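You operate a simulated robot arm through the tools that you are given. There is no shell and no other tool. Be economical: measure what you need, move in short steps, check, and stop when the job is done.

Carry out the task below with a simulated robot arm. There is one attempt and no reset: what you move stays moved.

JOB
Wipe the dust off the blue sample, then glue its middle with the gluing block.
Fine: wiping block for the dust; both blocks back where they stood, glue box shut again. Set down upright: wiping block, gluing block. A coat counts when it lies all over at full strength: go over it till it gets no stronger. What is to be rubbed or washed off counts as gone when no trace of it is left.

It is judged by the outcome, as a careful person would: the job done as asked, and still so three seconds after it is handed in. It fails if anything else is knocked over, pushed out of place, dropped, spilled or broken.

ROBOT AND FRAMES
A 7-joint arm with a two-finger parallel gripper, fixed in place. Base frame: the origin is at the foot of the arm, x ahead of it, y to its left, z up; the work surface is at about z = 0. Lengths are in mm, angles in rad, forces in N, time in s.
With the tool pointing down near the work surface it reaches from about 220 to 580 mm from the base axis. Its first joint turns from -1.152 to 1.152 rad. Payload 2.5 kg.
The TCP is the grasp point between the finger pads, 23 mm short of the fingertips. In the tool frame z runs along the fingers and y along their closing line. The gripper opens to 94 mm. The fingers are 38 mm wide and 10 mm thick; the gripper's body (54 by 96 mm) begins 39 mm behind the TCP.
Orientation is that of the tool frame in the base frame, as a unit quaternion [x, y, z, w]. With the fingers straight down and closing along the base's y, the tool's x points along the base's -x, its y along +y and its z along -z.

CONTROLS
- The arm moves only by the tool servo_tool. Its argument "commands" is a list of rows, each a list of 2 entries, a list of its own where there are three numbers: the shift along the base's x, y, z in units of 250 mm (1.0 is 250 mm), then the turn, a rotation vector about the base's x, y, z in units of 120 degrees (1.0 is 120 degrees). In form: [[[tx, ty, tz], [ax, ay, az]], ...]. A call has 1 to 12 rows; each row is the pose to reach, as a shift and turn from the pose commanded when the call began. "gripper" is the opening, from 0 (shut) to 1 (fully open), set as the call begins (left out, the last holds). A call with a number of a shift or a turn outside -1 to 1 is refused whole. Rows are played at 5 a second. More than 50 mm and 0.15 rad between two rows, or a gripper value outside its range, and nothing of the call is played. A pose out of reach is approached as far as the arm can. The call stops where the force on the tool passes 40 N (or 10 N more than at its start, if that is more) or the arm is blocked; 0.2 s more then pass. The fingers move at their own pace (about 108 mm/s each) and stop on an object; they squeeze with about 44 N. The grip force told is the motor's: it shows also when the fingers shut on nothing. Time passes only in rows, and 0.2 s behind the last, so rows that repeat a pose let the fingers close. The reply holds the time, the measured pose of the TCP, the force on the tool along the base axes, the opening and the grip force, in the units named above and with some noise, with the torque about the TCP (base axes, N m) and any sound that the robot's microphone picked up.
- Cameras (640 x 400 px; columns grow to the right, rows downward): "scene" is fixed at [111.3, -404.1, 536.8]; the picture's right is [0.87, -0.49, 0.00], its down [-0.31, -0.56, -0.77] and it looks along [0.37, 0.67, -0.64] (base axes); focal length 354 px, centre (320, 200). "wrist" rides on the gripper at [86, 16, -75] in the tool frame; the picture's right is [-0.18, 0.98, 0.00], its down [-0.58, -0.11, -0.81] and it looks along [-0.79, -0.15, 0.59] (tool axes); focal length 243 px, centre (320, 200). There is no depth. A picture from a camera that has moved, and an enlarged one, comes with that camera's place and axes in the base frame and with its lens.
- grab_frame(camera): a new picture of that camera. No time passes.
- close_up(camera, box): a new picture of the part [left, top, right, bottom] of that camera's present view, enlarged. No time passes.
- finish_job(): hands the job in; it is judged then, once.

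Work in short steps. Places have to be worked out from the pictures, the camera data and where the tool is seen: move nearer, look again, correct. Check each grasp and each placing, and mend what went wrong. You have 120 turns and 64 pictures in all, those below and enlarged ones among them. Open the gripper and draw the arm clear of the work before you hand the job in, unless the task says otherwise; then end with one line.

The tools are called after "Emit:" as name(argument=value, ...) on one line, values as JSON. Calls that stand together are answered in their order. servo_tool: Moves the arm, as the interface text tells. Its arguments: {"type":"object","properties":{"commands":{"type":"array","items":{"type":"array"}},"gripper":{"type":"number"}},"required":["commands"]} The other tools are called the same way: grab_frame (camera) takes a picture; close_up (camera, box) takes an enlarged picture of a part of a camera's view; finish_job () hands the job in.

At the start:

```text
time: 0.0
tcp_pos: [360.3, 14.8, 256.3]
tool_rot: [0.0, 1.0, 0.001, -0.001]
contact_force: [0.1, -0.1, -0.2]
ft_torque: [0.0, 0.0, 0.0]
gripper_width: 94.2
grasp_force: 0.0
```

scene: 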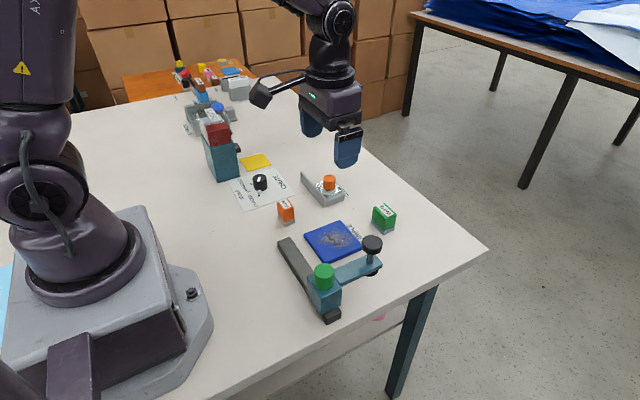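
wrist: 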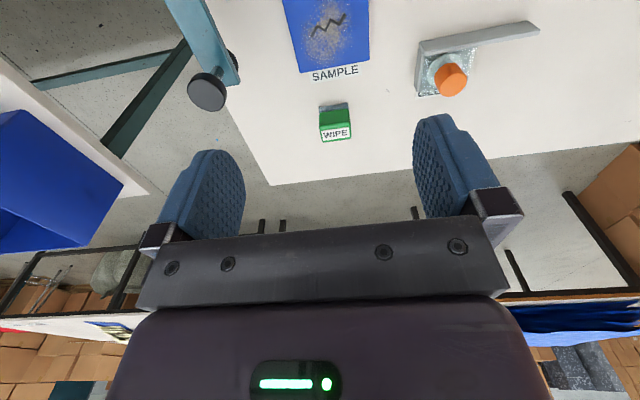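

I start by enlarging the scene picture to identify the sample, the blocks, the glue box and other fixtures.

Emit:
close_up(camera="scene", box=[220, 140, 420, 330])

Emit:
close_up(camera="scene", box=[150, 50, 310, 220])

Emit:
close_up(camera="wrist", box=[160, 0, 560, 200])

```text
2.11 times, centred on (320, 235) of scene
camera zoom: at [111.3, -404.1, 536.8], right [0.87, -0.49, 0.0], down [-0.31, -0.56, -0.77], along [0.37, 0.67, -0.64], focal length 746 px, centre (320, 126)
```

zoom: 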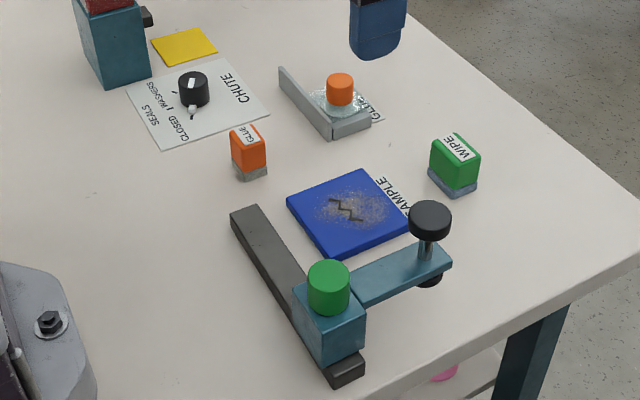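

```text
2.35 times, centred on (230, 135) of scene
camera zoom: at [111.3, -404.1, 536.8], right [0.87, -0.49, 0.0], down [-0.31, -0.56, -0.77], along [0.37, 0.67, -0.64], focal length 833 px, centre (532, 353)
```

zoom: 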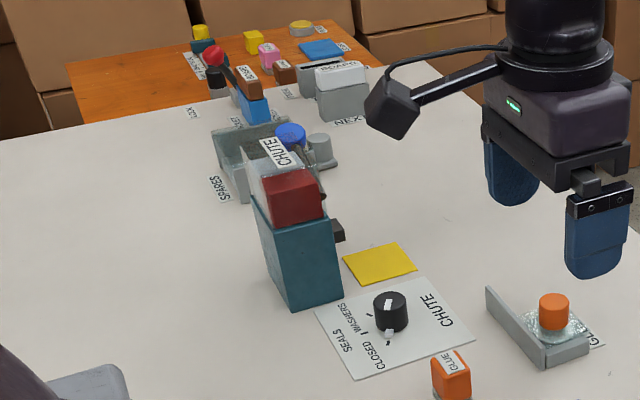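

```text
1.60 times, centred on (360, 100) of wrist
camera zoom: at [274.1, 30.5, 330.9], right [0.18, 0.98, 0.0], down [0.58, -0.11, 0.81], along [0.79, -0.15, -0.59], focal length 388 px, centre (256, 360)
```

zoom: 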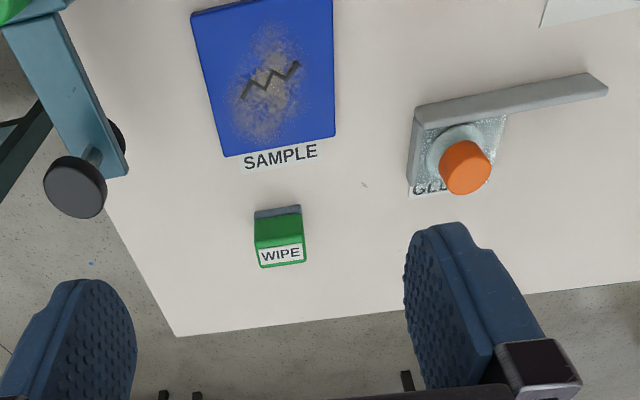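

The dusty blue sample is around (377,18), the wiping block around (487,10), the gluing block around (321,127) and the glue box around (454,169). I move back and left for a nearer look at the gluing items.

Emit:
servo_tool(commands=[[[-0.12, 0.15, 0], [0, 0, 0]], [[-0.24, 0.3, 0], [0, 0, 0]], [[-0.32, 0.5, -0.1], [0, 0, 0]], [[-0.32, 0.5, -0.2], [0, 0, 0]]])

Emit:
grab_frame(camera="wrist")

Emit:
grab_frame(camera="scene")

```text
refused: row 3 steps farther than a row can; nothing moved
```

```text
58 pictures are left
camera wrist: at [274.1, 30.5, 330.9], right [0.18, 0.98, 0.0], down [0.58, -0.11, 0.81], along [0.79, -0.15, -0.59], focal length 243 px, centre (320, 200)
```

wrist: 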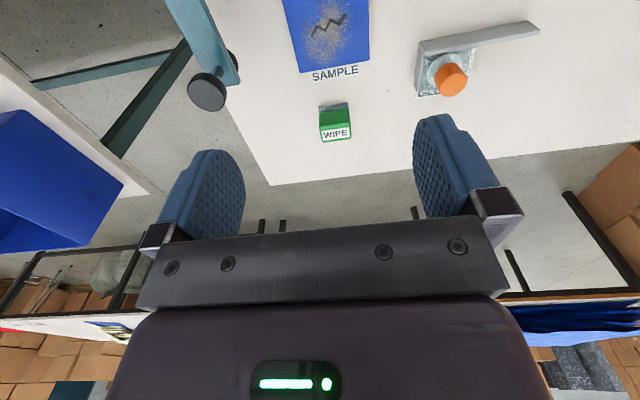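

```text
57 pictures are left
```

scene: 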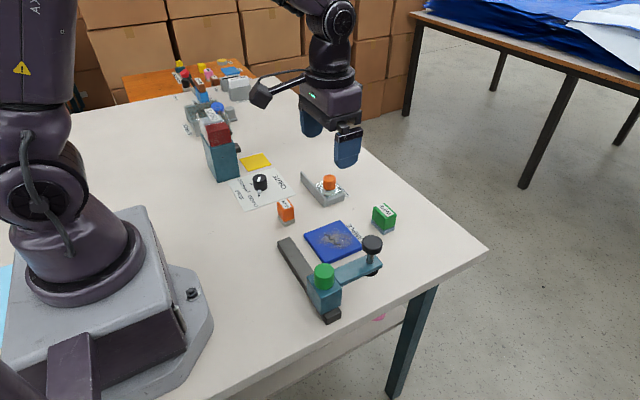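

That step was too long, so I go in smaller ones: to about (280,125,206).

Emit:
servo_tool(commands=[[[-0.1, 0.1, 0], [0, 0, 0]], [[-0.2, 0.2, 0], [0, 0, 0]], [[-0.3, 0.3, 0], [0, 0, 0]], [[-0.32, 0.45, -0.1], [0, 0, 0]], [[-0.32, 0.45, -0.2], [0, 0, 0]]])

Emit:
grab_frame(camera="wrist")

```text
time: 1.2
tcp_pos: [281.0, 125.3, 205.7]
tool_rot: [0.0, 1.0, 0.0, 0.0]
contact_force: [-0.8, 0.5, 0.2]
ft_torque: [-0.03, -0.03, -0.04]
gripper_width: 94.1
grasp_force: 0.1
```

```text
56 pictures are left
camera wrist: at [194.1, 143.1, 280.9], right [0.18, 0.98, 0.0], down [0.58, -0.11, 0.81], along [0.79, -0.15, -0.59], focal length 243 px, centre (320, 200)
```

wrist: 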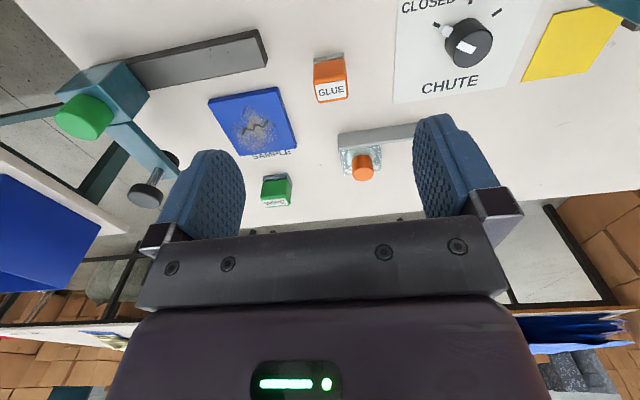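

Emit:
close_up(camera="wrist", box=[190, 20, 440, 220])

Emit:
close_up(camera="scene", box=[265, 165, 405, 265])

```text
2.00 times, centred on (315, 120) of wrist
camera zoom: at [194.1, 143.1, 280.9], right [0.18, 0.98, 0.0], down [0.58, -0.11, 0.81], along [0.79, -0.15, -0.59], focal length 485 px, centre (330, 360)
```

zoom: 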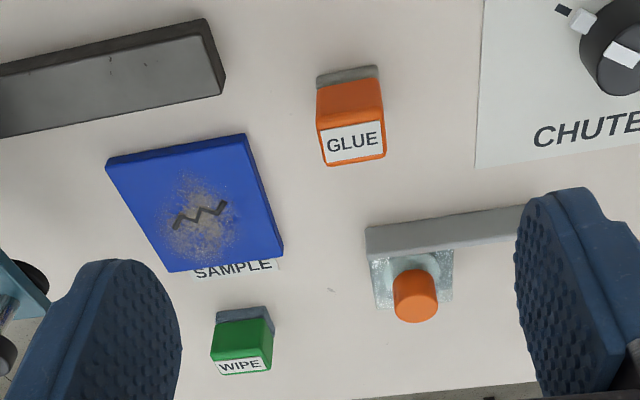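

```text
4.00 times, centred on (335, 215) of scene
camera zoom: at [111.3, -404.1, 536.8], right [0.87, -0.49, 0.0], down [-0.31, -0.56, -0.77], along [0.37, 0.67, -0.64], focal length 1416 px, centre (260, 140)
```

zoom: 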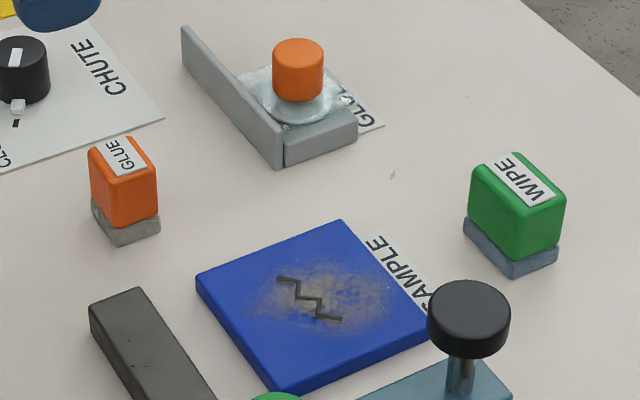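

The glue box looks like a clear tray with an orange knob in an L-shaped corner guide. I go nearer to see how its lid works.

Emit:
servo_tool(commands=[[[0.15, 0.06, 0], [0, 0, 0]], [[0.28, 0.14, -0.1], [0, 0, 0]], [[0.38, 0.18, -0.25], [0, 0, 0]]])

Emit:
close_up(camera="wrist", box=[240, 0, 440, 125])

```text
time: 2.0
tcp_pos: [376.0, 172.9, 143.1]
tool_rot: [0.0, 1.0, 0.0, 0.0]
contact_force: [-0.1, 0.2, 0.1]
ft_torque: [-0.04, 0.02, 0.0]
gripper_width: 93.9
grasp_force: 0.1
```

```text
3.20 times, centred on (340, 62) of wrist
camera zoom: at [289.2, 188.8, 218.2], right [0.18, 0.98, 0.0], down [0.58, -0.11, 0.81], along [0.79, -0.15, -0.59], focal length 776 px, centre (256, 640)
```

zoom: 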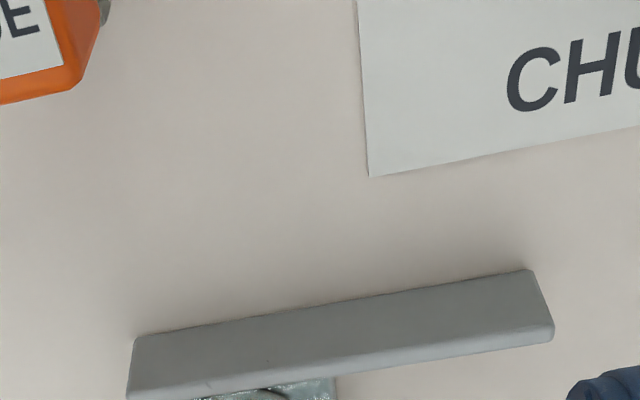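

Emit:
close_up(camera="wrist", box=[220, 60, 460, 210])

```text
2.67 times, centred on (340, 135) of wrist
camera zoom: at [289.2, 188.8, 218.2], right [0.18, 0.98, 0.0], down [0.58, -0.11, 0.81], along [0.79, -0.15, -0.59], focal length 647 px, centre (267, 373)
```

zoom: 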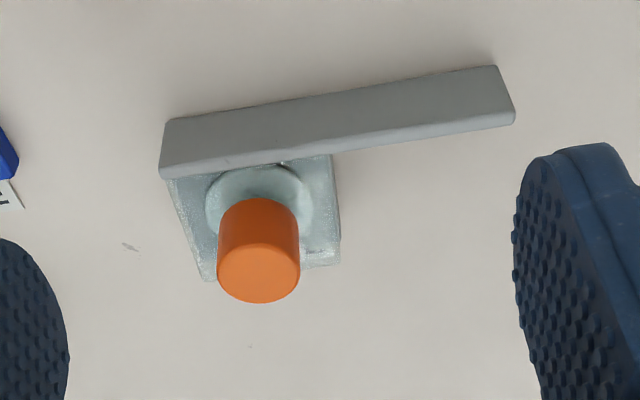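

Emit:
close_up(camera="scene", box=[295, 165, 355, 210])

```text
8.89 times, centred on (325, 188) of scene
camera zoom: at [111.3, -404.1, 536.8], right [0.87, -0.49, 0.0], down [-0.31, -0.56, -0.77], along [0.37, 0.67, -0.64], focal length 3148 px, centre (276, 311)
```

zoom: 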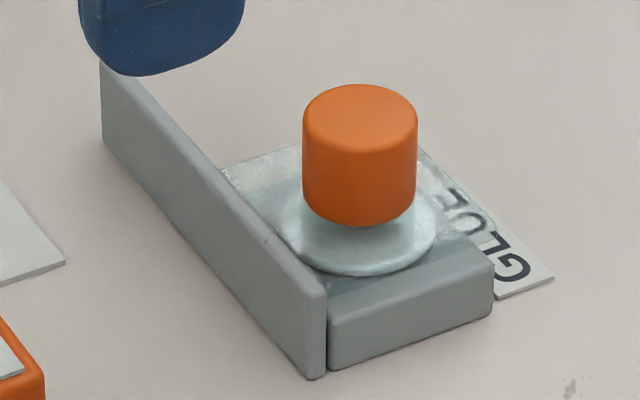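

The lid details are clear enough for now: a clear plate with an orange knob between two low walls. The dust goes first, so I move up and over to look at the wiping block and sample.

Emit:
servo_tool(commands=[[[0, -0.15, 0.1], [0, 0, 0]], [[0, -0.32, 0.15], [0, 0, 0]], [[0, -0.5, 0.15], [0, 0, 0]], [[0, -0.65, 0.1], [0, 0, 0]]])

Emit:
grab_frame(camera="wrist")

Emit:
close_up(camera="wrist", box=[240, 60, 440, 185])

```text
time: 3.0
tcp_pos: [376.7, 7.4, 168.1]
tool_rot: [0.0, 1.0, 0.0, 0.0]
contact_force: [0.3, 0.5, 0.6]
ft_torque: [0.0, -0.01, -0.02]
gripper_width: 93.9
grasp_force: 0.0
```

```text
50 pictures are left
camera wrist: at [289.0, 25.3, 242.7], right [0.18, 0.98, 0.0], down [0.58, -0.11, 0.81], along [0.79, -0.15, -0.59], focal length 243 px, centre (320, 200)
```

wrist: 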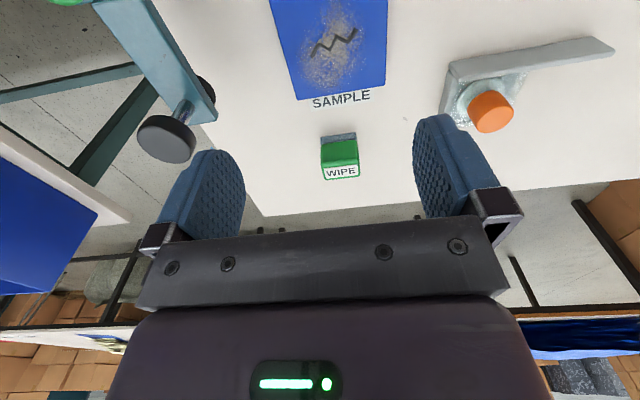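

```text
3.20 times, centred on (340, 122) of wrist
camera zoom: at [289.0, 25.3, 242.7], right [0.18, 0.98, 0.0], down [0.58, -0.11, 0.81], along [0.79, -0.15, -0.59], focal length 776 px, centre (256, 448)
```

zoom: 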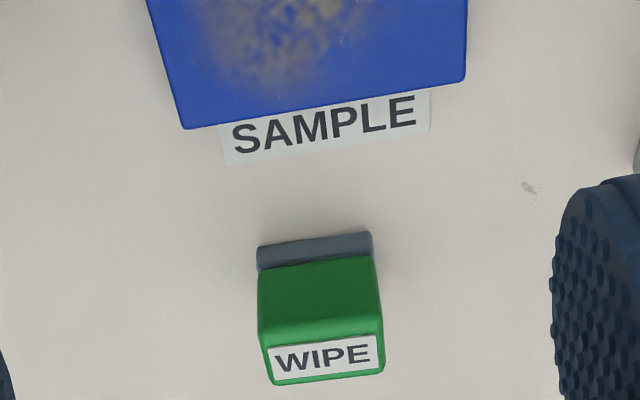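

From two views I put the wiping block at x 484–514, y −10–33, about 52 tall, and the sample at x 331–424, y −22–66. I go above the block, then part of the way down, and look again.

Emit:
servo_tool(commands=[[[0.18, 0.005, 0], [0, 0, 0]], [[0.34, 0.012, 0], [0, 0, 0]], [[0.49, 0.016, -0.03], [0, 0, 0]], [[0.49, 0.016, -0.2], [0, 0, 0]], [[0.49, 0.016, -0.28], [0, 0, 0]]], gripper=1)

Emit:
grab_frame(camera="wrist")

Emit:
close_up(camera="scene", box=[320, 130, 480, 250])

```text
time: 4.2
tcp_pos: [498.5, 12.3, 98.2]
tool_rot: [0.0, 1.0, -0.001, 0.0]
contact_force: [0.2, 0.1, 0.5]
ft_torque: [-0.06, 0.01, 0.02]
gripper_width: 93.9
grasp_force: 0.0
```

```text
48 pictures are left
camera wrist: at [412.0, 28.9, 172.9], right [0.18, 0.98, 0.0], down [0.58, -0.11, 0.81], along [0.79, -0.15, -0.59], focal length 243 px, centre (320, 200)
```

wrist: 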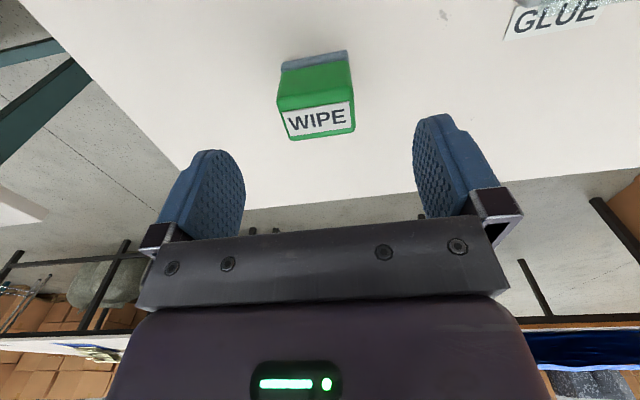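

```text
3.33 times, centred on (400, 190) of scene
camera zoom: at [111.3, -404.1, 536.8], right [0.87, -0.49, 0.0], down [-0.31, -0.56, -0.77], along [0.37, 0.67, -0.64], focal length 1180 px, centre (53, 233)
```

zoom: 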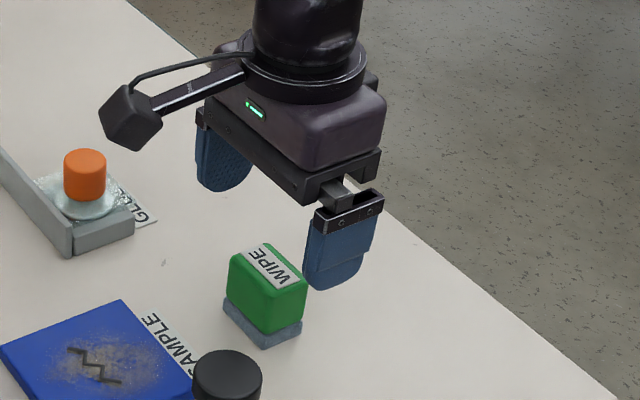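

The block's top is now at x 485–507, y −8.5–32, so its centre is about (496,12). I shift −2 in x and go down to z≈38 around it.

Emit:
servo_tool(commands=[[[-0.008, 0, -0.1], [0, 0, 0]], [[-0.008, 0, -0.18], [0, 0, 0]], [[-0.008, 0, -0.24], [0, 0, 0]]])

Emit:
close_up(camera="scene", box=[320, 130, 480, 250])

```text
time: 5.0
tcp_pos: [497.5, 11.8, 37.6]
tool_rot: [0.0, 1.0, 0.0, 0.001]
contact_force: [-0.9, -0.4, 0.2]
ft_torque: [-0.02, -0.02, 0.02]
gripper_width: 93.8
grasp_force: 0.1
```

```text
3.33 times, centred on (400, 190) of scene
camera zoom: at [111.3, -404.1, 536.8], right [0.87, -0.49, 0.0], down [-0.31, -0.56, -0.77], along [0.37, 0.67, -0.64], focal length 1180 px, centre (53, 233)
```

zoom: 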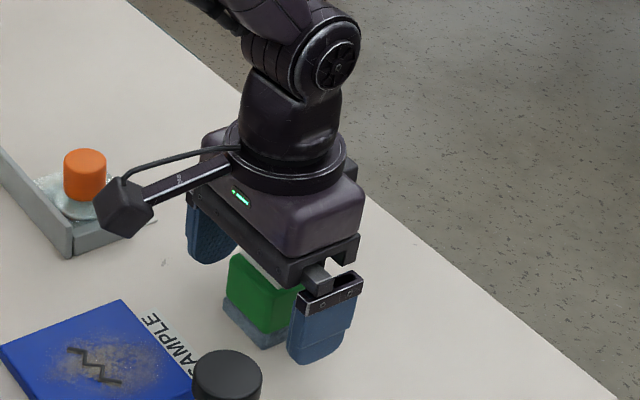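

The fingers stand either side of the block; closing.

Emit:
servo_tool(commands=[[[0, 0, 0], [0, 0, 0]], [[0, 0, 0], [0, 0, 0]], [[0, 0, 0], [0, 0, 0]]], gripper=0.3)

```text
time: 5.8
tcp_pos: [494.9, 11.7, 38.4]
tool_rot: [0.0, 1.0, 0.0, 0.001]
contact_force: [-0.1, -0.1, -0.2]
ft_torque: [-0.02, -0.01, 0.02]
gripper_width: 44.0
grasp_force: 44.1
```

Held at 44 mm wide, pose at grasp (≈496,12,38). I lift and carry it over the sample's middle.

Emit:
servo_tool(commands=[[[0, 0, 0.08], [0, 0, 0]], [[0, 0, 0.16], [0, 0, 0]], [[-0.15, 0, 0.16], [0, 0, 0]], [[-0.32, 0.01, 0.16], [0, 0, 0]], [[-0.47, 0.03, 0.16], [0, 0, 0]], [[-0.47, 0.03, 0.12], [0, 0, 0]]])

Emit:
close_up(camera="scene", box=[250, 130, 450, 290])

```text
time: 7.2
tcp_pos: [379.6, 19.7, 68.6]
tool_rot: [0.0, 1.0, 0.0, 0.0]
contact_force: [0.2, 0.2, -1.3]
ft_torque: [-0.04, 0.01, 0.02]
gripper_width: 44.2
grasp_force: 43.8
```

```text
2.50 times, centred on (350, 210) of scene
camera zoom: at [111.3, -404.1, 536.8], right [0.87, -0.49, 0.0], down [-0.31, -0.56, -0.77], along [0.37, 0.67, -0.64], focal length 885 px, centre (245, 175)
```

zoom: 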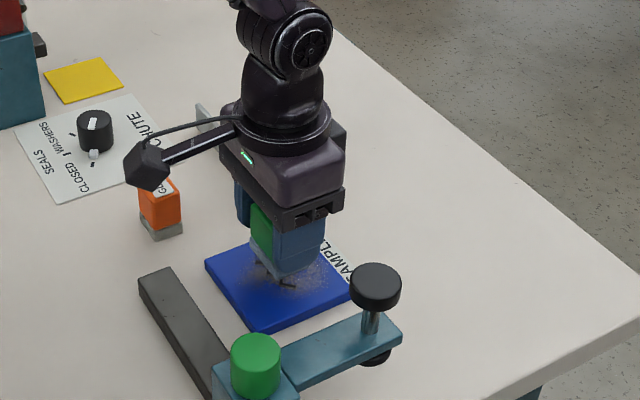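

Over the sample, felt about 30 above table level. I lower in small steps to find contact.

Emit:
servo_tool(commands=[[[0, 0, -0.04], [0, 0, 0]], [[0, 0, -0.06], [0, 0, 0]], [[0, 0, -0.068], [0, 0, 0]], [[0, 0, -0.076], [0, 0, 0]]])

```text
time: 8.2
tcp_pos: [379.0, 20.5, 50.4]
tool_rot: [-0.001, 1.0, 0.0, 0.0]
contact_force: [-5.9, 0.2, 16.7]
ft_torque: [-0.02, 0.17, 0.0]
gripper_width: 43.9
grasp_force: 43.9
```

Contact near z≈51 with 17 N; I ease off 1 mm and make a short stroke to see how it behaves.

Emit:
servo_tool(commands=[[[0, 0, 0.004], [0, 0, 0]], [[0.03, 0, 0.004], [0, 0, 0]], [[0.06, 0, 0.004], [0, 0, 0]]])

Emit:
close_up(camera="scene", box=[250, 130, 450, 290])

```text
time: 9.0
tcp_pos: [394.4, 20.7, 49.7]
tool_rot: [0.0, 1.0, 0.0, 0.0]
contact_force: [-5.7, 0.0, 16.1]
ft_torque: [0.03, 0.13, 0.0]
gripper_width: 44.1
grasp_force: 43.6
```

```text
2.50 times, centred on (350, 210) of scene
camera zoom: at [111.3, -404.1, 536.8], right [0.87, -0.49, 0.0], down [-0.31, -0.56, -0.77], along [0.37, 0.67, -0.64], focal length 885 px, centre (245, 175)
```

zoom: 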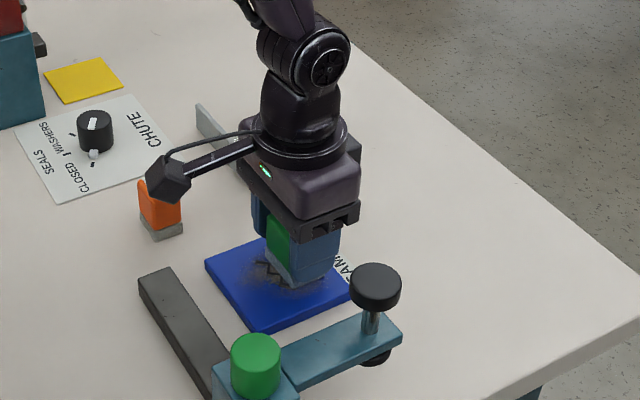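

The sample stays put and dust is coming off. I raise 0.5 mm and sweep back and forth along x in several lanes.

Emit:
servo_tool(commands=[[[-0.02, 0, 0.002], [0, 0, 0]], [[-0.11, 0, 0.002], [0, 0, 0]], [[-0.2, 0, 0.002], [0, 0, 0]], [[-0.2, -0.04, 0.002], [0, 0, 0]], [[-0.11, -0.04, 0.002], [0, 0, 0]], [[-0.02, -0.04, 0.002], [0, 0, 0]], [[0.06, -0.04, 0.002], [0, 0, 0]], [[0.06, -0.08, 0.002], [0, 0, 0]], [[-0.02, -0.08, 0.002], [0, 0, 0]], [[-0.11, -0.08, 0.002], [0, 0, 0]], [[-0.2, -0.08, 0.002], [0, 0, 0]]])

```text
time: 11.4
tcp_pos: [343.2, -0.2, 51.6]
tool_rot: [0.0, 1.0, -0.001, -0.001]
contact_force: [0.0, -0.5, -0.8]
ft_torque: [-0.02, -0.01, -0.03]
gripper_width: 44.2
grasp_force: 43.7
```

Contact was lost at that height, so I go 0.75 mm lower and sweep the lanes again.

Emit:
servo_tool(commands=[[[0, 0, -0.003], [0, 0, 0]], [[0.09, 0, -0.003], [0, 0, 0]], [[0.18, 0, -0.003], [0, 0, 0]], [[0.26, 0, -0.003], [0, 0, 0]], [[0.26, 0.06, -0.003], [0, 0, 0]], [[0.18, 0.06, -0.003], [0, 0, 0]], [[0.09, 0.06, -0.003], [0, 0, 0]], [[0.0, 0.06, -0.003], [0, 0, 0]], [[0.0, 0.12, -0.003], [0, 0, 0]], [[0.09, 0.12, -0.003], [0, 0, 0]], [[0.18, 0.12, -0.003], [0, 0, 0]], [[0.26, 0.12, -0.003], [0, 0, 0]]])

```text
time: 14.0
tcp_pos: [409.0, 30.0, 49.6]
tool_rot: [0.0, 1.0, 0.0, 0.0]
contact_force: [0.5, -0.2, -0.2]
ft_torque: [0.01, 0.01, 0.0]
gripper_width: 44.3
grasp_force: 43.4
```

Still no force at 49.6, so I go down slowly until there is contact.

Emit:
servo_tool(commands=[[[0, 0, -0.004], [0, 0, 0]], [[-0.01, 0, -0.004], [0, 0, 0]]])

Emit:
close_up(camera="scene", box=[250, 130, 450, 290])

```text
time: 14.6
tcp_pos: [407.8, 31.2, 49.4]
tool_rot: [0.0, 1.0, -0.001, 0.003]
contact_force: [4.1, 1.0, 11.2]
ft_torque: [-0.03, -0.04, 0.0]
gripper_width: 44.2
grasp_force: 44.0
```

```text
2.50 times, centred on (350, 210) of scene
camera zoom: at [111.3, -404.1, 536.8], right [0.87, -0.49, 0.0], down [-0.31, -0.56, -0.77], along [0.37, 0.67, -0.64], focal length 885 px, centre (245, 175)
```

zoom: 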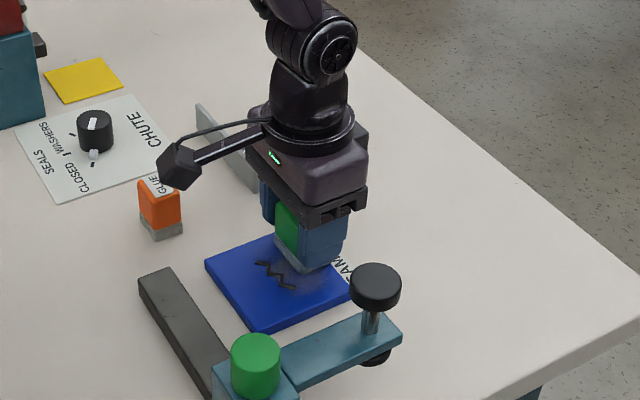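

Now 11 N of contact, and much dust is gone. I sweep all lanes at this height.

Emit:
servo_tool(commands=[[[-0.09, 0, 0], [0, 0, 0]], [[-0.17, 0, 0], [0, 0, 0]], [[-0.25, 0, 0], [0, 0, 0]], [[-0.25, -0.06, 0], [0, 0, 0]], [[-0.17, -0.06, 0], [0, 0, 0]], [[-0.08, -0.06, 0], [0, 0, 0]], [[0.01, -0.06, 0], [0, 0, 0]], [[0.01, -0.12, 0], [0, 0, 0]], [[-0.08, -0.12, 0], [0, 0, 0]], [[-0.17, -0.12, 0], [0, 0, 0]], [[-0.25, -0.12, 0], [0, 0, 0]]])

Emit:
close_up(camera="scene", box=[250, 130, 450, 290])

```text
time: 17.0
tcp_pos: [344.6, 0.4, 50.7]
tool_rot: [0.0, 1.0, -0.001, 0.001]
contact_force: [5.0, 0.0, 13.0]
ft_torque: [0.0, -0.19, 0.01]
gripper_width: 44.0
grasp_force: 44.1
```

```text
2.50 times, centred on (350, 210) of scene
camera zoom: at [111.3, -404.1, 536.8], right [0.87, -0.49, 0.0], down [-0.31, -0.56, -0.77], along [0.37, 0.67, -0.64], focal length 885 px, centre (245, 175)
```

zoom: 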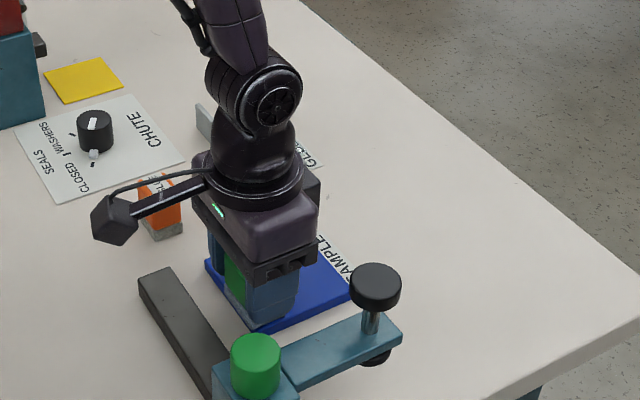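

Good steady 13 N. I go back over the lanes, including the outer ones, then lift to inspect.

Emit:
servo_tool(commands=[[[0.09, 0, 0], [0, 0, 0]], [[0.18, 0, 0], [0, 0, 0]], [[0.27, 0, 0], [0, 0, 0]], [[0.27, 0.09, 0], [0, 0, 0]], [[0.18, 0.09, 0], [0, 0, 0]], [[0.09, 0.09, 0], [0, 0, 0]], [[0.0, 0.09, 0], [0, 0, 0]], [[0.0, 0.18, 0], [0, 0, 0]], [[0.09, 0.18, 0], [0, 0, 0]], [[0.18, 0.18, 0], [0, 0, 0]], [[0.27, 0.18, 0], [0, 0, 0]]])

Emit:
servo_tool(commands=[[[0, 0, 0.08], [0, 0, 0]], [[0.05, 0, 0.2], [0, 0, 0]], [[0.05, 0, 0.36], [0, 0, 0]], [[0.05, 0, 0.36], [0, 0, 0]]])

Emit:
close_up(camera="scene", box=[295, 200, 375, 270])

```text
time: 19.4
tcp_pos: [411.9, 45.3, 49.7]
tool_rot: [0.0, 1.0, 0.0, 0.0]
contact_force: [-7.3, 1.8, 23.8]
ft_torque: [0.03, 0.21, -0.04]
gripper_width: 44.2
grasp_force: 44.0
```

```text
time: 20.4
tcp_pos: [423.2, 44.0, 140.3]
tool_rot: [0.0, 1.0, 0.0, 0.0]
contact_force: [-0.1, -0.1, -0.7]
ft_torque: [-0.01, -0.02, 0.02]
gripper_width: 44.2
grasp_force: 44.3
```

```text
5.71 times, centred on (335, 235) of scene
camera zoom: at [111.3, -404.1, 536.8], right [0.87, -0.49, 0.0], down [-0.31, -0.56, -0.77], along [0.37, 0.67, -0.64], focal length 2024 px, centre (234, 0)
```

zoom: 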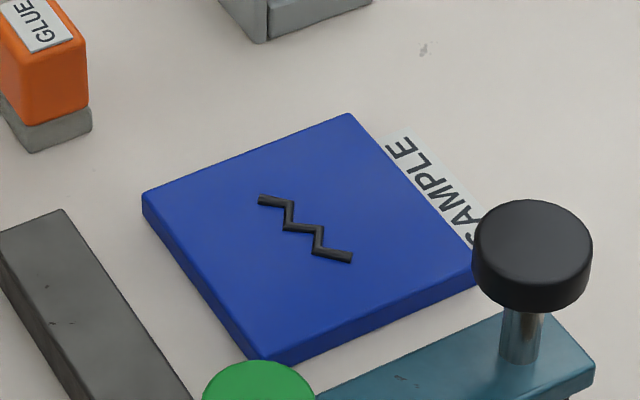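

It looks clean from here; I back off to inspect it with the wrist camera as well before returning the block.

Emit:
servo_tool(commands=[[[-0.15, 0, 0.05], [0, 0, 0]], [[-0.3, -0.04, 0.1], [0, 0, 0]], [[-0.45, -0.08, 0.15], [0, 0, 0]], [[-0.56, -0.08, 0.2], [0, 0, 0]]])

Emit:
close_up(camera="wrist", box=[220, 0, 440, 140])

```text
time: 21.4
tcp_pos: [284.9, 24.5, 189.7]
tool_rot: [0.0, 1.0, 0.0, 0.0]
contact_force: [0.2, -0.3, 0.2]
ft_torque: [0.02, 0.0, 0.02]
gripper_width: 44.0
grasp_force: 43.7
```

```text
2.86 times, centred on (330, 70) of wrist
camera zoom: at [196.8, 41.6, 263.9], right [0.18, 0.98, 0.0], down [0.58, -0.11, 0.81], along [0.79, -0.15, -0.59], focal length 693 px, centre (291, 571)
```

zoom: 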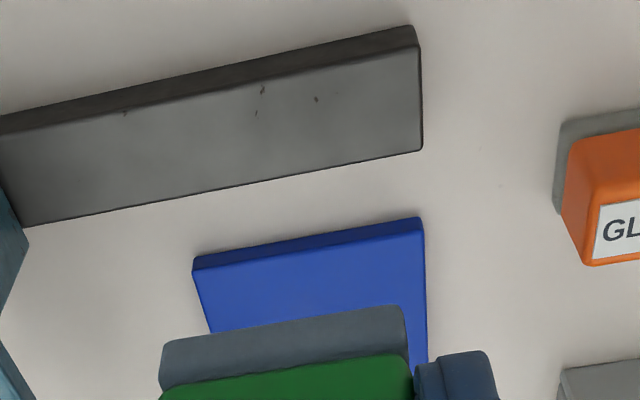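

What's visible is clean. By my command bookkeeping the grasp pose is (+0.85, −0.05, −0.603) from here; I carry the block back and stop about 10 mm above the table.

Emit:
servo_tool(commands=[[[0.17, -0.01, 0], [0, 0, 0]], [[0.34, -0.02, 0], [0, 0, 0]], [[0.51, -0.03, 0], [0, 0, 0]], [[0.68, -0.04, -0.05], [0, 0, 0]], [[0.8, -0.05, -0.15], [0, 0, 0]], [[0.85, -0.05, -0.3], [0, 0, 0]], [[0.85, -0.05, -0.46], [0, 0, 0]], [[0.85, -0.05, -0.56], [0, 0, 0]], [[0.85, -0.05, -0.56], [0, 0, 0]]])

Emit:
close_up(camera="scene", box=[320, 130, 480, 250])

```text
time: 23.4
tcp_pos: [496.8, 11.9, 48.9]
tool_rot: [0.0, 1.0, 0.0, 0.0]
contact_force: [0.4, 0.1, -1.3]
ft_torque: [-0.04, 0.01, 0.03]
gripper_width: 44.0
grasp_force: 44.6
```

```text
3.33 times, centred on (400, 190) of scene
camera zoom: at [111.3, -404.1, 536.8], right [0.87, -0.49, 0.0], down [-0.31, -0.56, -0.77], along [0.37, 0.67, -0.64], focal length 1180 px, centre (53, 233)
```

zoom: 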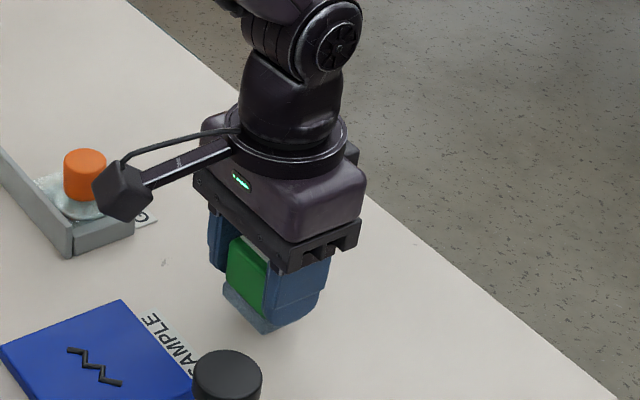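

Aligned with where it stood; lower the last 11 mm.

Emit:
servo_tool(commands=[[[0, 0, -0.02], [0, 0, 0]], [[0, 0, -0.036], [0, 0, 0]], [[0, 0, -0.043], [0, 0, 0]]])

```text
time: 24.2
tcp_pos: [497.5, 12.7, 39.5]
tool_rot: [-0.001, 1.0, 0.001, 0.0]
contact_force: [-0.2, 0.4, -0.6]
ft_torque: [0.01, -0.02, 0.01]
gripper_width: 44.2
grasp_force: 44.1
```

No table force yet; I lower another 1.5 mm to be sure it stands before opening.

Emit:
servo_tool(commands=[[[0, 0, -0.003], [0, 0, 0]], [[0, 0, -0.006], [0, 0, 0]]])

```text
time: 24.8
tcp_pos: [496.9, 13.2, 38.1]
tool_rot: [0.0, 1.0, -0.001, 0.0]
contact_force: [-2.5, -0.2, 5.1]
ft_torque: [-0.01, 0.01, 0.0]
gripper_width: 44.1
grasp_force: 44.1
```

5 N: it stands on the table. Opening and rising.

Emit:
servo_tool(commands=[[[0, 0, 0], [0, 0, 0]], [[0, 0, 0], [0, 0, 0]], [[0, 0, 0], [0, 0, 0]], [[0, 0, 0.12], [0, 0, 0]], [[0, 0, 0.28], [0, 0, 0]], [[0, 0, 0.44], [0, 0, 0]], [[-0.18, 0, 0.5], [0, 0, 0]], [[-0.36, 0, 0.54], [0, 0, 0]], [[-0.54, 0, 0.56], [0, 0, 0]], [[-0.72, 0.04, 0.56], [0, 0, 0]], [[-0.84, 0.08, 0.56], [0, 0, 0]]], gripper=0.95)

Emit:
grab_frame(camera="wrist")

Emit:
close_up(camera="wrist", box=[240, 0, 440, 125])

Emit:
close_up(camera="scene", box=[265, 165, 405, 265])

```text
time: 27.2
tcp_pos: [285.6, 32.3, 178.1]
tool_rot: [0.001, 1.0, 0.0, 0.001]
contact_force: [-0.3, 0.4, -0.2]
ft_torque: [0.0, -0.01, -0.03]
gripper_width: 89.2
grasp_force: 0.0
```

```text
38 pictures are left
camera wrist: at [198.9, 49.3, 252.3], right [0.18, 0.98, 0.0], down [0.58, -0.11, 0.81], along [0.79, -0.15, -0.59], focal length 243 px, centre (320, 200)
```

wrist: 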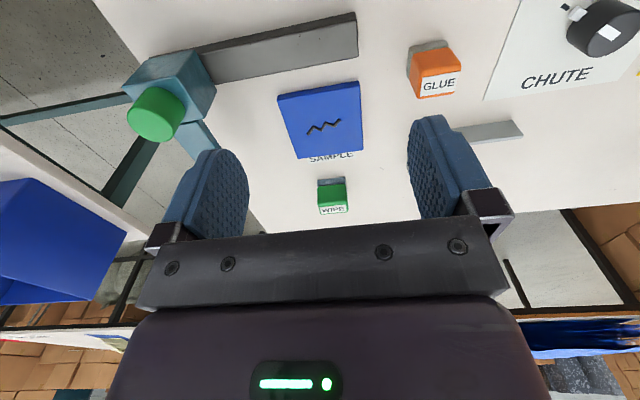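

```text
3.20 times, centred on (340, 62) of wrist
camera zoom: at [198.9, 49.3, 252.3], right [0.18, 0.98, 0.0], down [0.58, -0.11, 0.81], along [0.79, -0.15, -0.59], focal length 776 px, centre (256, 640)
```

zoom: 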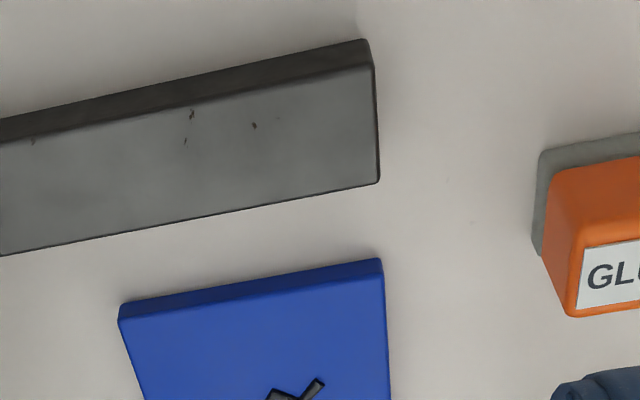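

```text
4.00 times, centred on (335, 215) of scene
camera zoom: at [111.3, -404.1, 536.8], right [0.87, -0.49, 0.0], down [-0.31, -0.56, -0.77], along [0.37, 0.67, -0.64], focal length 1416 px, centre (260, 140)
```

zoom: 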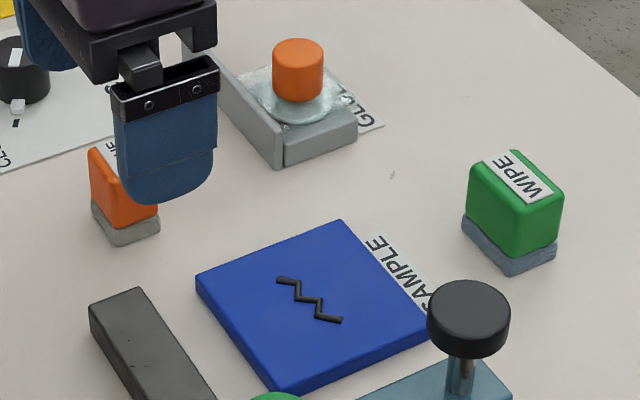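

Emit:
close_up(camera="wrist", box=[265, 70, 385, 165])

```text
4.21 times, centred on (325, 118) of wrist
camera zoom: at [198.9, 49.3, 252.3], right [0.18, 0.98, 0.0], down [0.58, -0.11, 0.81], along [0.79, -0.15, -0.59], focal length 1022 px, centre (299, 547)
```

zoom: 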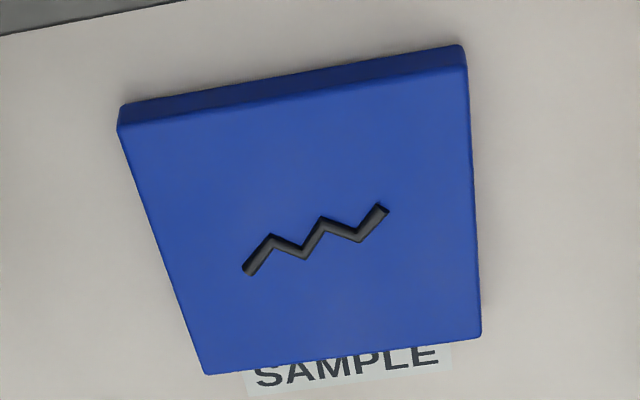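

A faintly lighter patch may remain toward the far right; I enlarge there.

Emit:
close_up(camera="wrist", box=[310, 105, 365, 160])

Emit:
close_up(camera="scene", box=[310, 218, 365, 255])

```text
7.27 times, centred on (338, 132) of wrist
camera zoom: at [198.9, 49.3, 252.3], right [0.18, 0.98, 0.0], down [0.58, -0.11, 0.81], along [0.79, -0.15, -0.59], focal length 1764 px, centre (193, 691)
```

zoom: 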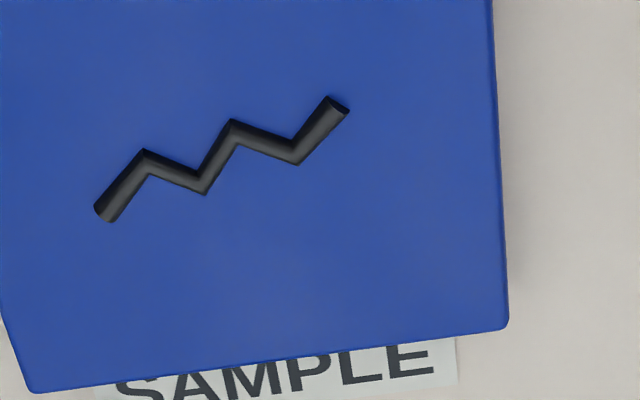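

```text
10.81 times, centred on (338, 236) of scene
camera zoom: at [111.3, -404.1, 536.8], right [0.87, -0.49, 0.0], down [-0.31, -0.56, -0.77], along [0.37, 0.67, -0.64], focal length 3828 px, centre (131, -195)
```

zoom: 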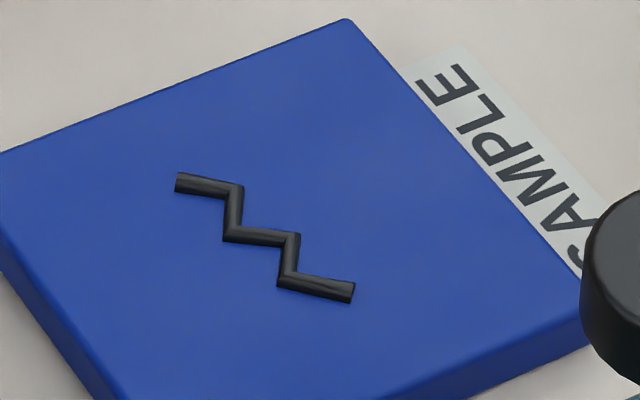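

There's possibly a very faint haze toward the label side, and "no trace" is asked for, so I take the wiping block again (known pose) for another firm pass.

Emit:
servo_tool(commands=[[[0.12, -0.04, 0], [0, 0, 0]], [[0.3, -0.08, 0], [0, 0, 0]], [[0.48, -0.08, 0], [0, 0, 0]], [[0.66, -0.08, -0.02], [0, 0, 0]], [[0.8, -0.08, -0.08], [0, 0, 0]], [[0.84, -0.08, -0.2], [0, 0, 0]], [[0.84, -0.08, -0.36], [0, 0, 0]], [[0.84, -0.08, -0.5], [0, 0, 0]], [[0.84, -0.08, -0.554], [0, 0, 0]], [[0.84, -0.08, -0.554], [0, 0, 0]]])

Emit:
servo_tool(commands=[[[0, 0, 0], [0, 0, 0]], [[0, 0, 0], [0, 0, 0]], [[0, 0, 0], [0, 0, 0]], [[0, 0, 0.08], [0, 0, 0]], [[0, 0, 0.16], [0, 0, 0]], [[-0.17, 0, 0.16], [0, 0, 0]], [[-0.34, 0, 0.16], [0, 0, 0]], [[-0.36, -0.02, 0.1], [0, 0, 0]]], gripper=0.3)

```text
time: 29.4
tcp_pos: [496.5, 11.9, 38.4]
tool_rot: [0.001, 1.0, 0.0, 0.0]
contact_force: [0.1, 0.1, -0.1]
ft_torque: [0.0, 0.0, -0.06]
gripper_width: 89.1
grasp_force: 0.1
```

```text
time: 31.2
tcp_pos: [405.3, 8.2, 63.1]
tool_rot: [0.0, 1.0, 0.0, 0.0]
contact_force: [-0.4, 0.2, -0.5]
ft_torque: [0.0, 0.0, 0.01]
gripper_width: 43.9
grasp_force: 43.8
```

Held; I lower to the earlier good pressing height and sweep lanes across y and x.

Emit:
servo_tool(commands=[[[0, -0.03, -0.03], [0, 0, 0]], [[0, -0.03, -0.058], [0, 0, 0]], [[0, 0.04, -0.058], [0, 0, 0]], [[0, 0.12, -0.058], [0, 0, 0]], [[0, 0.17, -0.058], [0, 0, 0]], [[-0.06, 0.17, -0.058], [0, 0, 0]], [[-0.06, 0.1, -0.058], [0, 0, 0]], [[-0.06, 0.03, -0.058], [0, 0, 0]], [[-0.06, -0.03, -0.058], [0, 0, 0]], [[-0.12, -0.03, -0.058], [0, 0, 0]], [[-0.12, 0.07, -0.058], [0, 0, 0]], [[-0.12, 0.17, -0.058], [0, 0, 0]]])

Emit:
servo_tool(commands=[[[-0.06, 0, 0], [0, 0, 0]], [[-0.06, -0.1, 0], [0, 0, 0]], [[-0.06, -0.2, 0], [0, 0, 0]], [[-0.1, -0.2, 0], [0, 0, 0]], [[-0.1, -0.1, 0], [0, 0, 0]], [[-0.1, 0, 0], [0, 0, 0]], [[-0.02, 0, 0], [0, 0, 0]], [[0.06, 0, 0], [0, 0, 0]], [[0.13, 0, 0], [0, 0, 0]], [[0.13, -0.06, 0], [0, 0, 0]], [[0.06, -0.06, 0], [0, 0, 0]], [[-0.02, -0.06, 0], [0, 0, 0]]])

Emit:
servo_tool(commands=[[[-0.06, 0, 0], [0, 0, 0]], [[-0.06, -0.06, 0], [0, 0, 0]], [[0.02, -0.06, 0], [0, 0, 0]], [[0.1, -0.06, 0], [0, 0, 0]], [[0.16, -0.06, 0], [0, 0, 0]], [[0.16, -0.12, 0], [0, 0, 0]], [[0.08, -0.12, 0], [0, 0, 0]], [[0, -0.12, 0], [0, 0, 0]], [[-0.06, -0.12, 0], [0, 0, 0]], [[0.02, -0.12, 0], [0, 0, 0]], [[0.1, -0.12, 0], [0, 0, 0]], [[0.16, -0.12, 0], [0, 0, 0]]])

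```text
time: 33.8
tcp_pos: [377.7, 50.2, 49.9]
tool_rot: [-0.001, 1.0, -0.001, 0.0]
contact_force: [-0.4, -10.0, 30.6]
ft_torque: [-0.34, -0.06, 0.03]
gripper_width: 43.9
grasp_force: 44.7
```

```text
time: 36.4
tcp_pos: [372.5, 34.8, 48.8]
tool_rot: [0.0, 1.0, 0.0, 0.0]
contact_force: [3.1, -1.0, 6.7]
ft_torque: [0.07, -0.12, -0.01]
gripper_width: 44.3
grasp_force: 43.8
```

```text
time: 39.0
tcp_pos: [410.5, 6.0, 49.3]
tool_rot: [0.0, 1.0, 0.0, -0.002]
contact_force: [-7.4, -0.5, 19.3]
ft_torque: [-0.03, 0.21, 0.02]
gripper_width: 44.3
grasp_force: 44.2
```

Good pressure throughout. Now I lift and return the block to its place (+0.34, +0.03, −0.042 from here), stopping 2 mm above first.

Emit:
servo_tool(commands=[[[0, 0, 0.06], [0, 0, 0]], [[0, 0, 0.12], [0, 0, 0]], [[0.17, 0.02, 0.12], [0, 0, 0]], [[0.34, 0.03, 0.12], [0, 0, 0]], [[0.34, 0.03, 0.04], [0, 0, 0]], [[0.34, 0.03, -0.02], [0, 0, 0]], [[0.34, 0.03, -0.036], [0, 0, 0]], [[0.34, 0.03, -0.036], [0, 0, 0]]])

Emit:
servo_tool(commands=[[[0, 0, -0.004], [0, 0, 0]], [[0, 0, -0.008], [0, 0, 0]]])

```text
time: 40.8
tcp_pos: [497.9, 11.8, 39.7]
tool_rot: [0.0, 1.0, 0.0, 0.0]
contact_force: [0.2, -0.1, -0.9]
ft_torque: [0.0, 0.01, 0.0]
gripper_width: 44.1
grasp_force: 44.2
```

```text
time: 41.4
tcp_pos: [496.8, 12.8, 37.5]
tool_rot: [0.0, 1.0, 0.001, 0.0]
contact_force: [0.5, 0.6, -1.1]
ft_torque: [0.0, 0.0, 0.03]
gripper_width: 44.3
grasp_force: 44.0
```

No contact yet; a little lower.

Emit:
servo_tool(commands=[[[0, 0, -0.002], [0, 0, 0]], [[0, 0, -0.004], [0, 0, 0]], [[0, 0, -0.006], [0, 0, 0]]])

```text
time: 42.2
tcp_pos: [498.3, 12.7, 37.6]
tool_rot: [0.0, 1.0, 0.0, 0.001]
contact_force: [-1.7, 0.0, 5.0]
ft_torque: [-0.01, 0.06, -0.01]
gripper_width: 43.9
grasp_force: 44.2
```

Standing with 5 N. I open, rise and go back to the inspection spot.

Emit:
servo_tool(commands=[[[0, 0, 0], [0, 0, 0]], [[0, 0, 0], [0, 0, 0]], [[0, 0, 0], [0, 0, 0]], [[0, 0, 0.12], [0, 0, 0]], [[0, 0, 0.28], [0, 0, 0]], [[0, 0, 0.44], [0, 0, 0]], [[-0.18, 0, 0.5], [0, 0, 0]], [[-0.36, 0, 0.54], [0, 0, 0]], [[-0.54, 0, 0.56], [0, 0, 0]], [[-0.72, 0.04, 0.56], [0, 0, 0]], [[-0.84, 0.08, 0.56], [0, 0, 0]]], gripper=0.95)

Emit:
close_up(camera="wrist", box=[265, 70, 385, 165])

Emit:
close_up(camera="wrist", box=[260, 0, 500, 225])

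```text
time: 44.6
tcp_pos: [285.9, 32.3, 176.8]
tool_rot: [0.0, 1.0, 0.0, 0.0]
contact_force: [-0.1, -0.8, -0.1]
ft_torque: [0.0, -0.01, 0.03]
gripper_width: 89.2
grasp_force: 0.1
```

```text
4.21 times, centred on (325, 118) of wrist
camera zoom: at [199.5, 49.4, 250.6], right [0.18, 0.98, 0.0], down [0.58, -0.11, 0.81], along [0.79, -0.15, -0.59], focal length 1022 px, centre (299, 547)
```

zoom: 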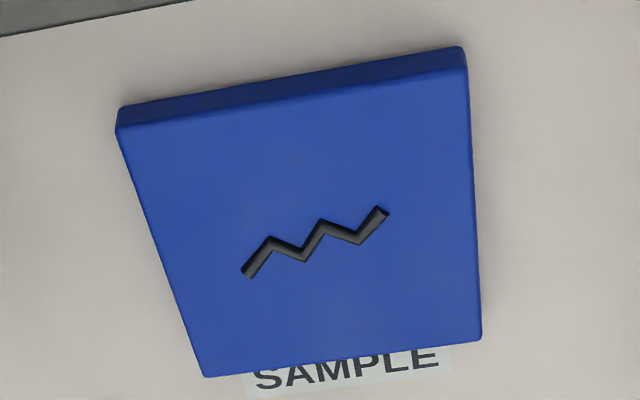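

```text
1.78 times, centred on (380, 112) of wrist
camera zoom: at [199.5, 49.4, 250.6], right [0.18, 0.98, 0.0], down [0.58, -0.11, 0.81], along [0.79, -0.15, -0.59], focal length 431 px, centre (213, 356)
```

zoom: 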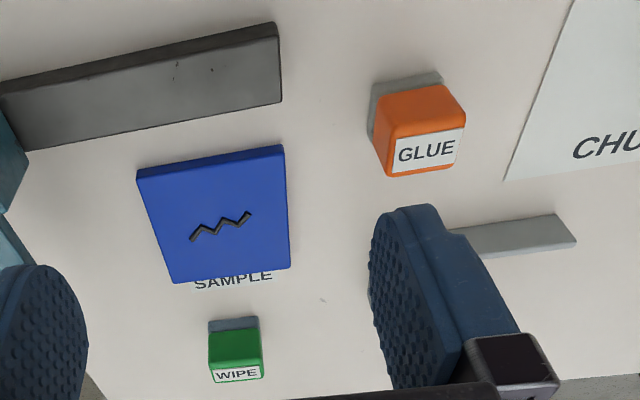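

The sample is now clean and nothing else moved. Next the glue box: I place the knob at (445,156), z 29–57, beside a long wall at x 418–425. I move above it for a check.

Emit:
servo_tool(commands=[[[0.13, 0.1, 0], [0, 0, 0]], [[0.26, 0.2, 0], [0, 0, 0]], [[0.38, 0.3, 0], [0, 0, 0]], [[0.5, 0.4, -0.05], [0, 0, 0]], [[0.6, 0.48, -0.12], [0, 0, 0]], [[0.634, 0.496, -0.25], [0, 0, 0]]])

Emit:
grab_frame(camera="wrist")

Emit:
close_up(camera="scene", box=[260, 110, 420, 220])

```text
time: 46.0
tcp_pos: [445.9, 156.7, 112.9]
tool_rot: [0.0, 1.0, 0.0, 0.0]
contact_force: [0.4, -0.1, 0.0]
ft_torque: [-0.04, -0.04, 0.01]
gripper_width: 89.3
grasp_force: 0.2
```

```text
30 pictures are left
camera wrist: at [358.5, 174.2, 187.9], right [0.18, 0.98, 0.0], down [0.58, -0.11, 0.81], along [0.79, -0.15, -0.59], focal length 243 px, centre (320, 200)
```

wrist: 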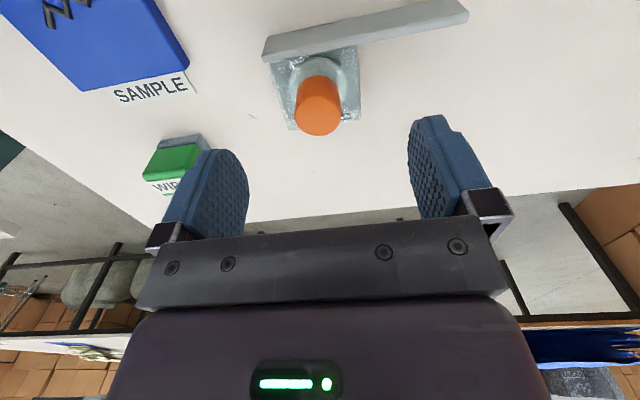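

```text
3.64 times, centred on (340, 165) of scene
camera zoom: at [111.3, -404.1, 536.8], right [0.87, -0.49, 0.0], down [-0.31, -0.56, -0.77], along [0.37, 0.67, -0.64], focal length 1288 px, centre (247, 327)
```

zoom: 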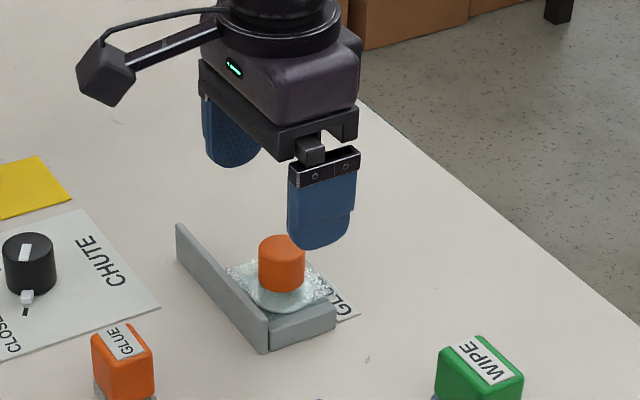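

The knob reads about (447,156) with its top near z≈57; I lower around it to z≈51 so the tips stay above the wall, then close.

Emit:
servo_tool(commands=[[[0.004, 0, -0.1], [0, 0, 0]], [[0.004, 0, -0.18], [0, 0, 0]], [[0.004, 0, -0.245], [0, 0, 0]], [[0.004, 0, -0.245], [0, 0, 0]]])

Emit:
servo_tool(commands=[[[0, 0, 0], [0, 0, 0]], [[0, 0, 0], [0, 0, 0]], [[0, 0, 0], [0, 0, 0]], [[0, 0, 0], [0, 0, 0]]], gripper=0.15)

Emit:
close_up(camera="scene", box=[285, 140, 385, 220])

```text
time: 47.0
tcp_pos: [446.6, 157.5, 51.4]
tool_rot: [0.001, 1.0, 0.001, 0.001]
contact_force: [0.8, 0.5, 0.6]
ft_torque: [-0.02, -0.02, 0.04]
gripper_width: 89.2
grasp_force: 0.0
```

```text
time: 48.0
tcp_pos: [445.7, 157.0, 52.0]
tool_rot: [0.0, 1.0, 0.0, 0.0]
contact_force: [2.7, 0.2, -5.1]
ft_torque: [-0.03, -0.07, 0.02]
gripper_width: 57.4
grasp_force: 45.0
```

```text
5.00 times, centred on (335, 180) of scene
camera zoom: at [111.4, -404.1, 536.8], right [0.87, -0.49, 0.0], down [-0.31, -0.56, -0.77], along [0.37, 0.67, -0.64], focal length 1771 px, centre (245, 300)
```

zoom: 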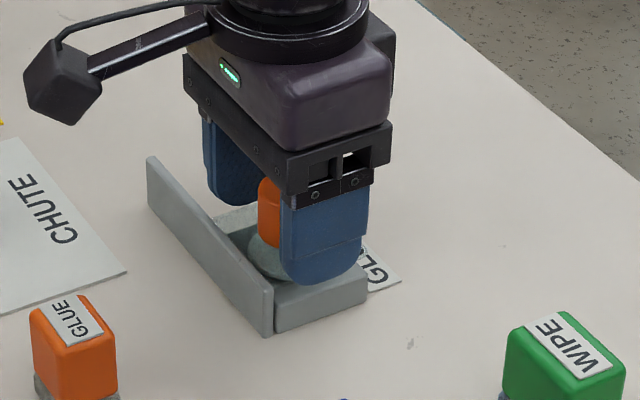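

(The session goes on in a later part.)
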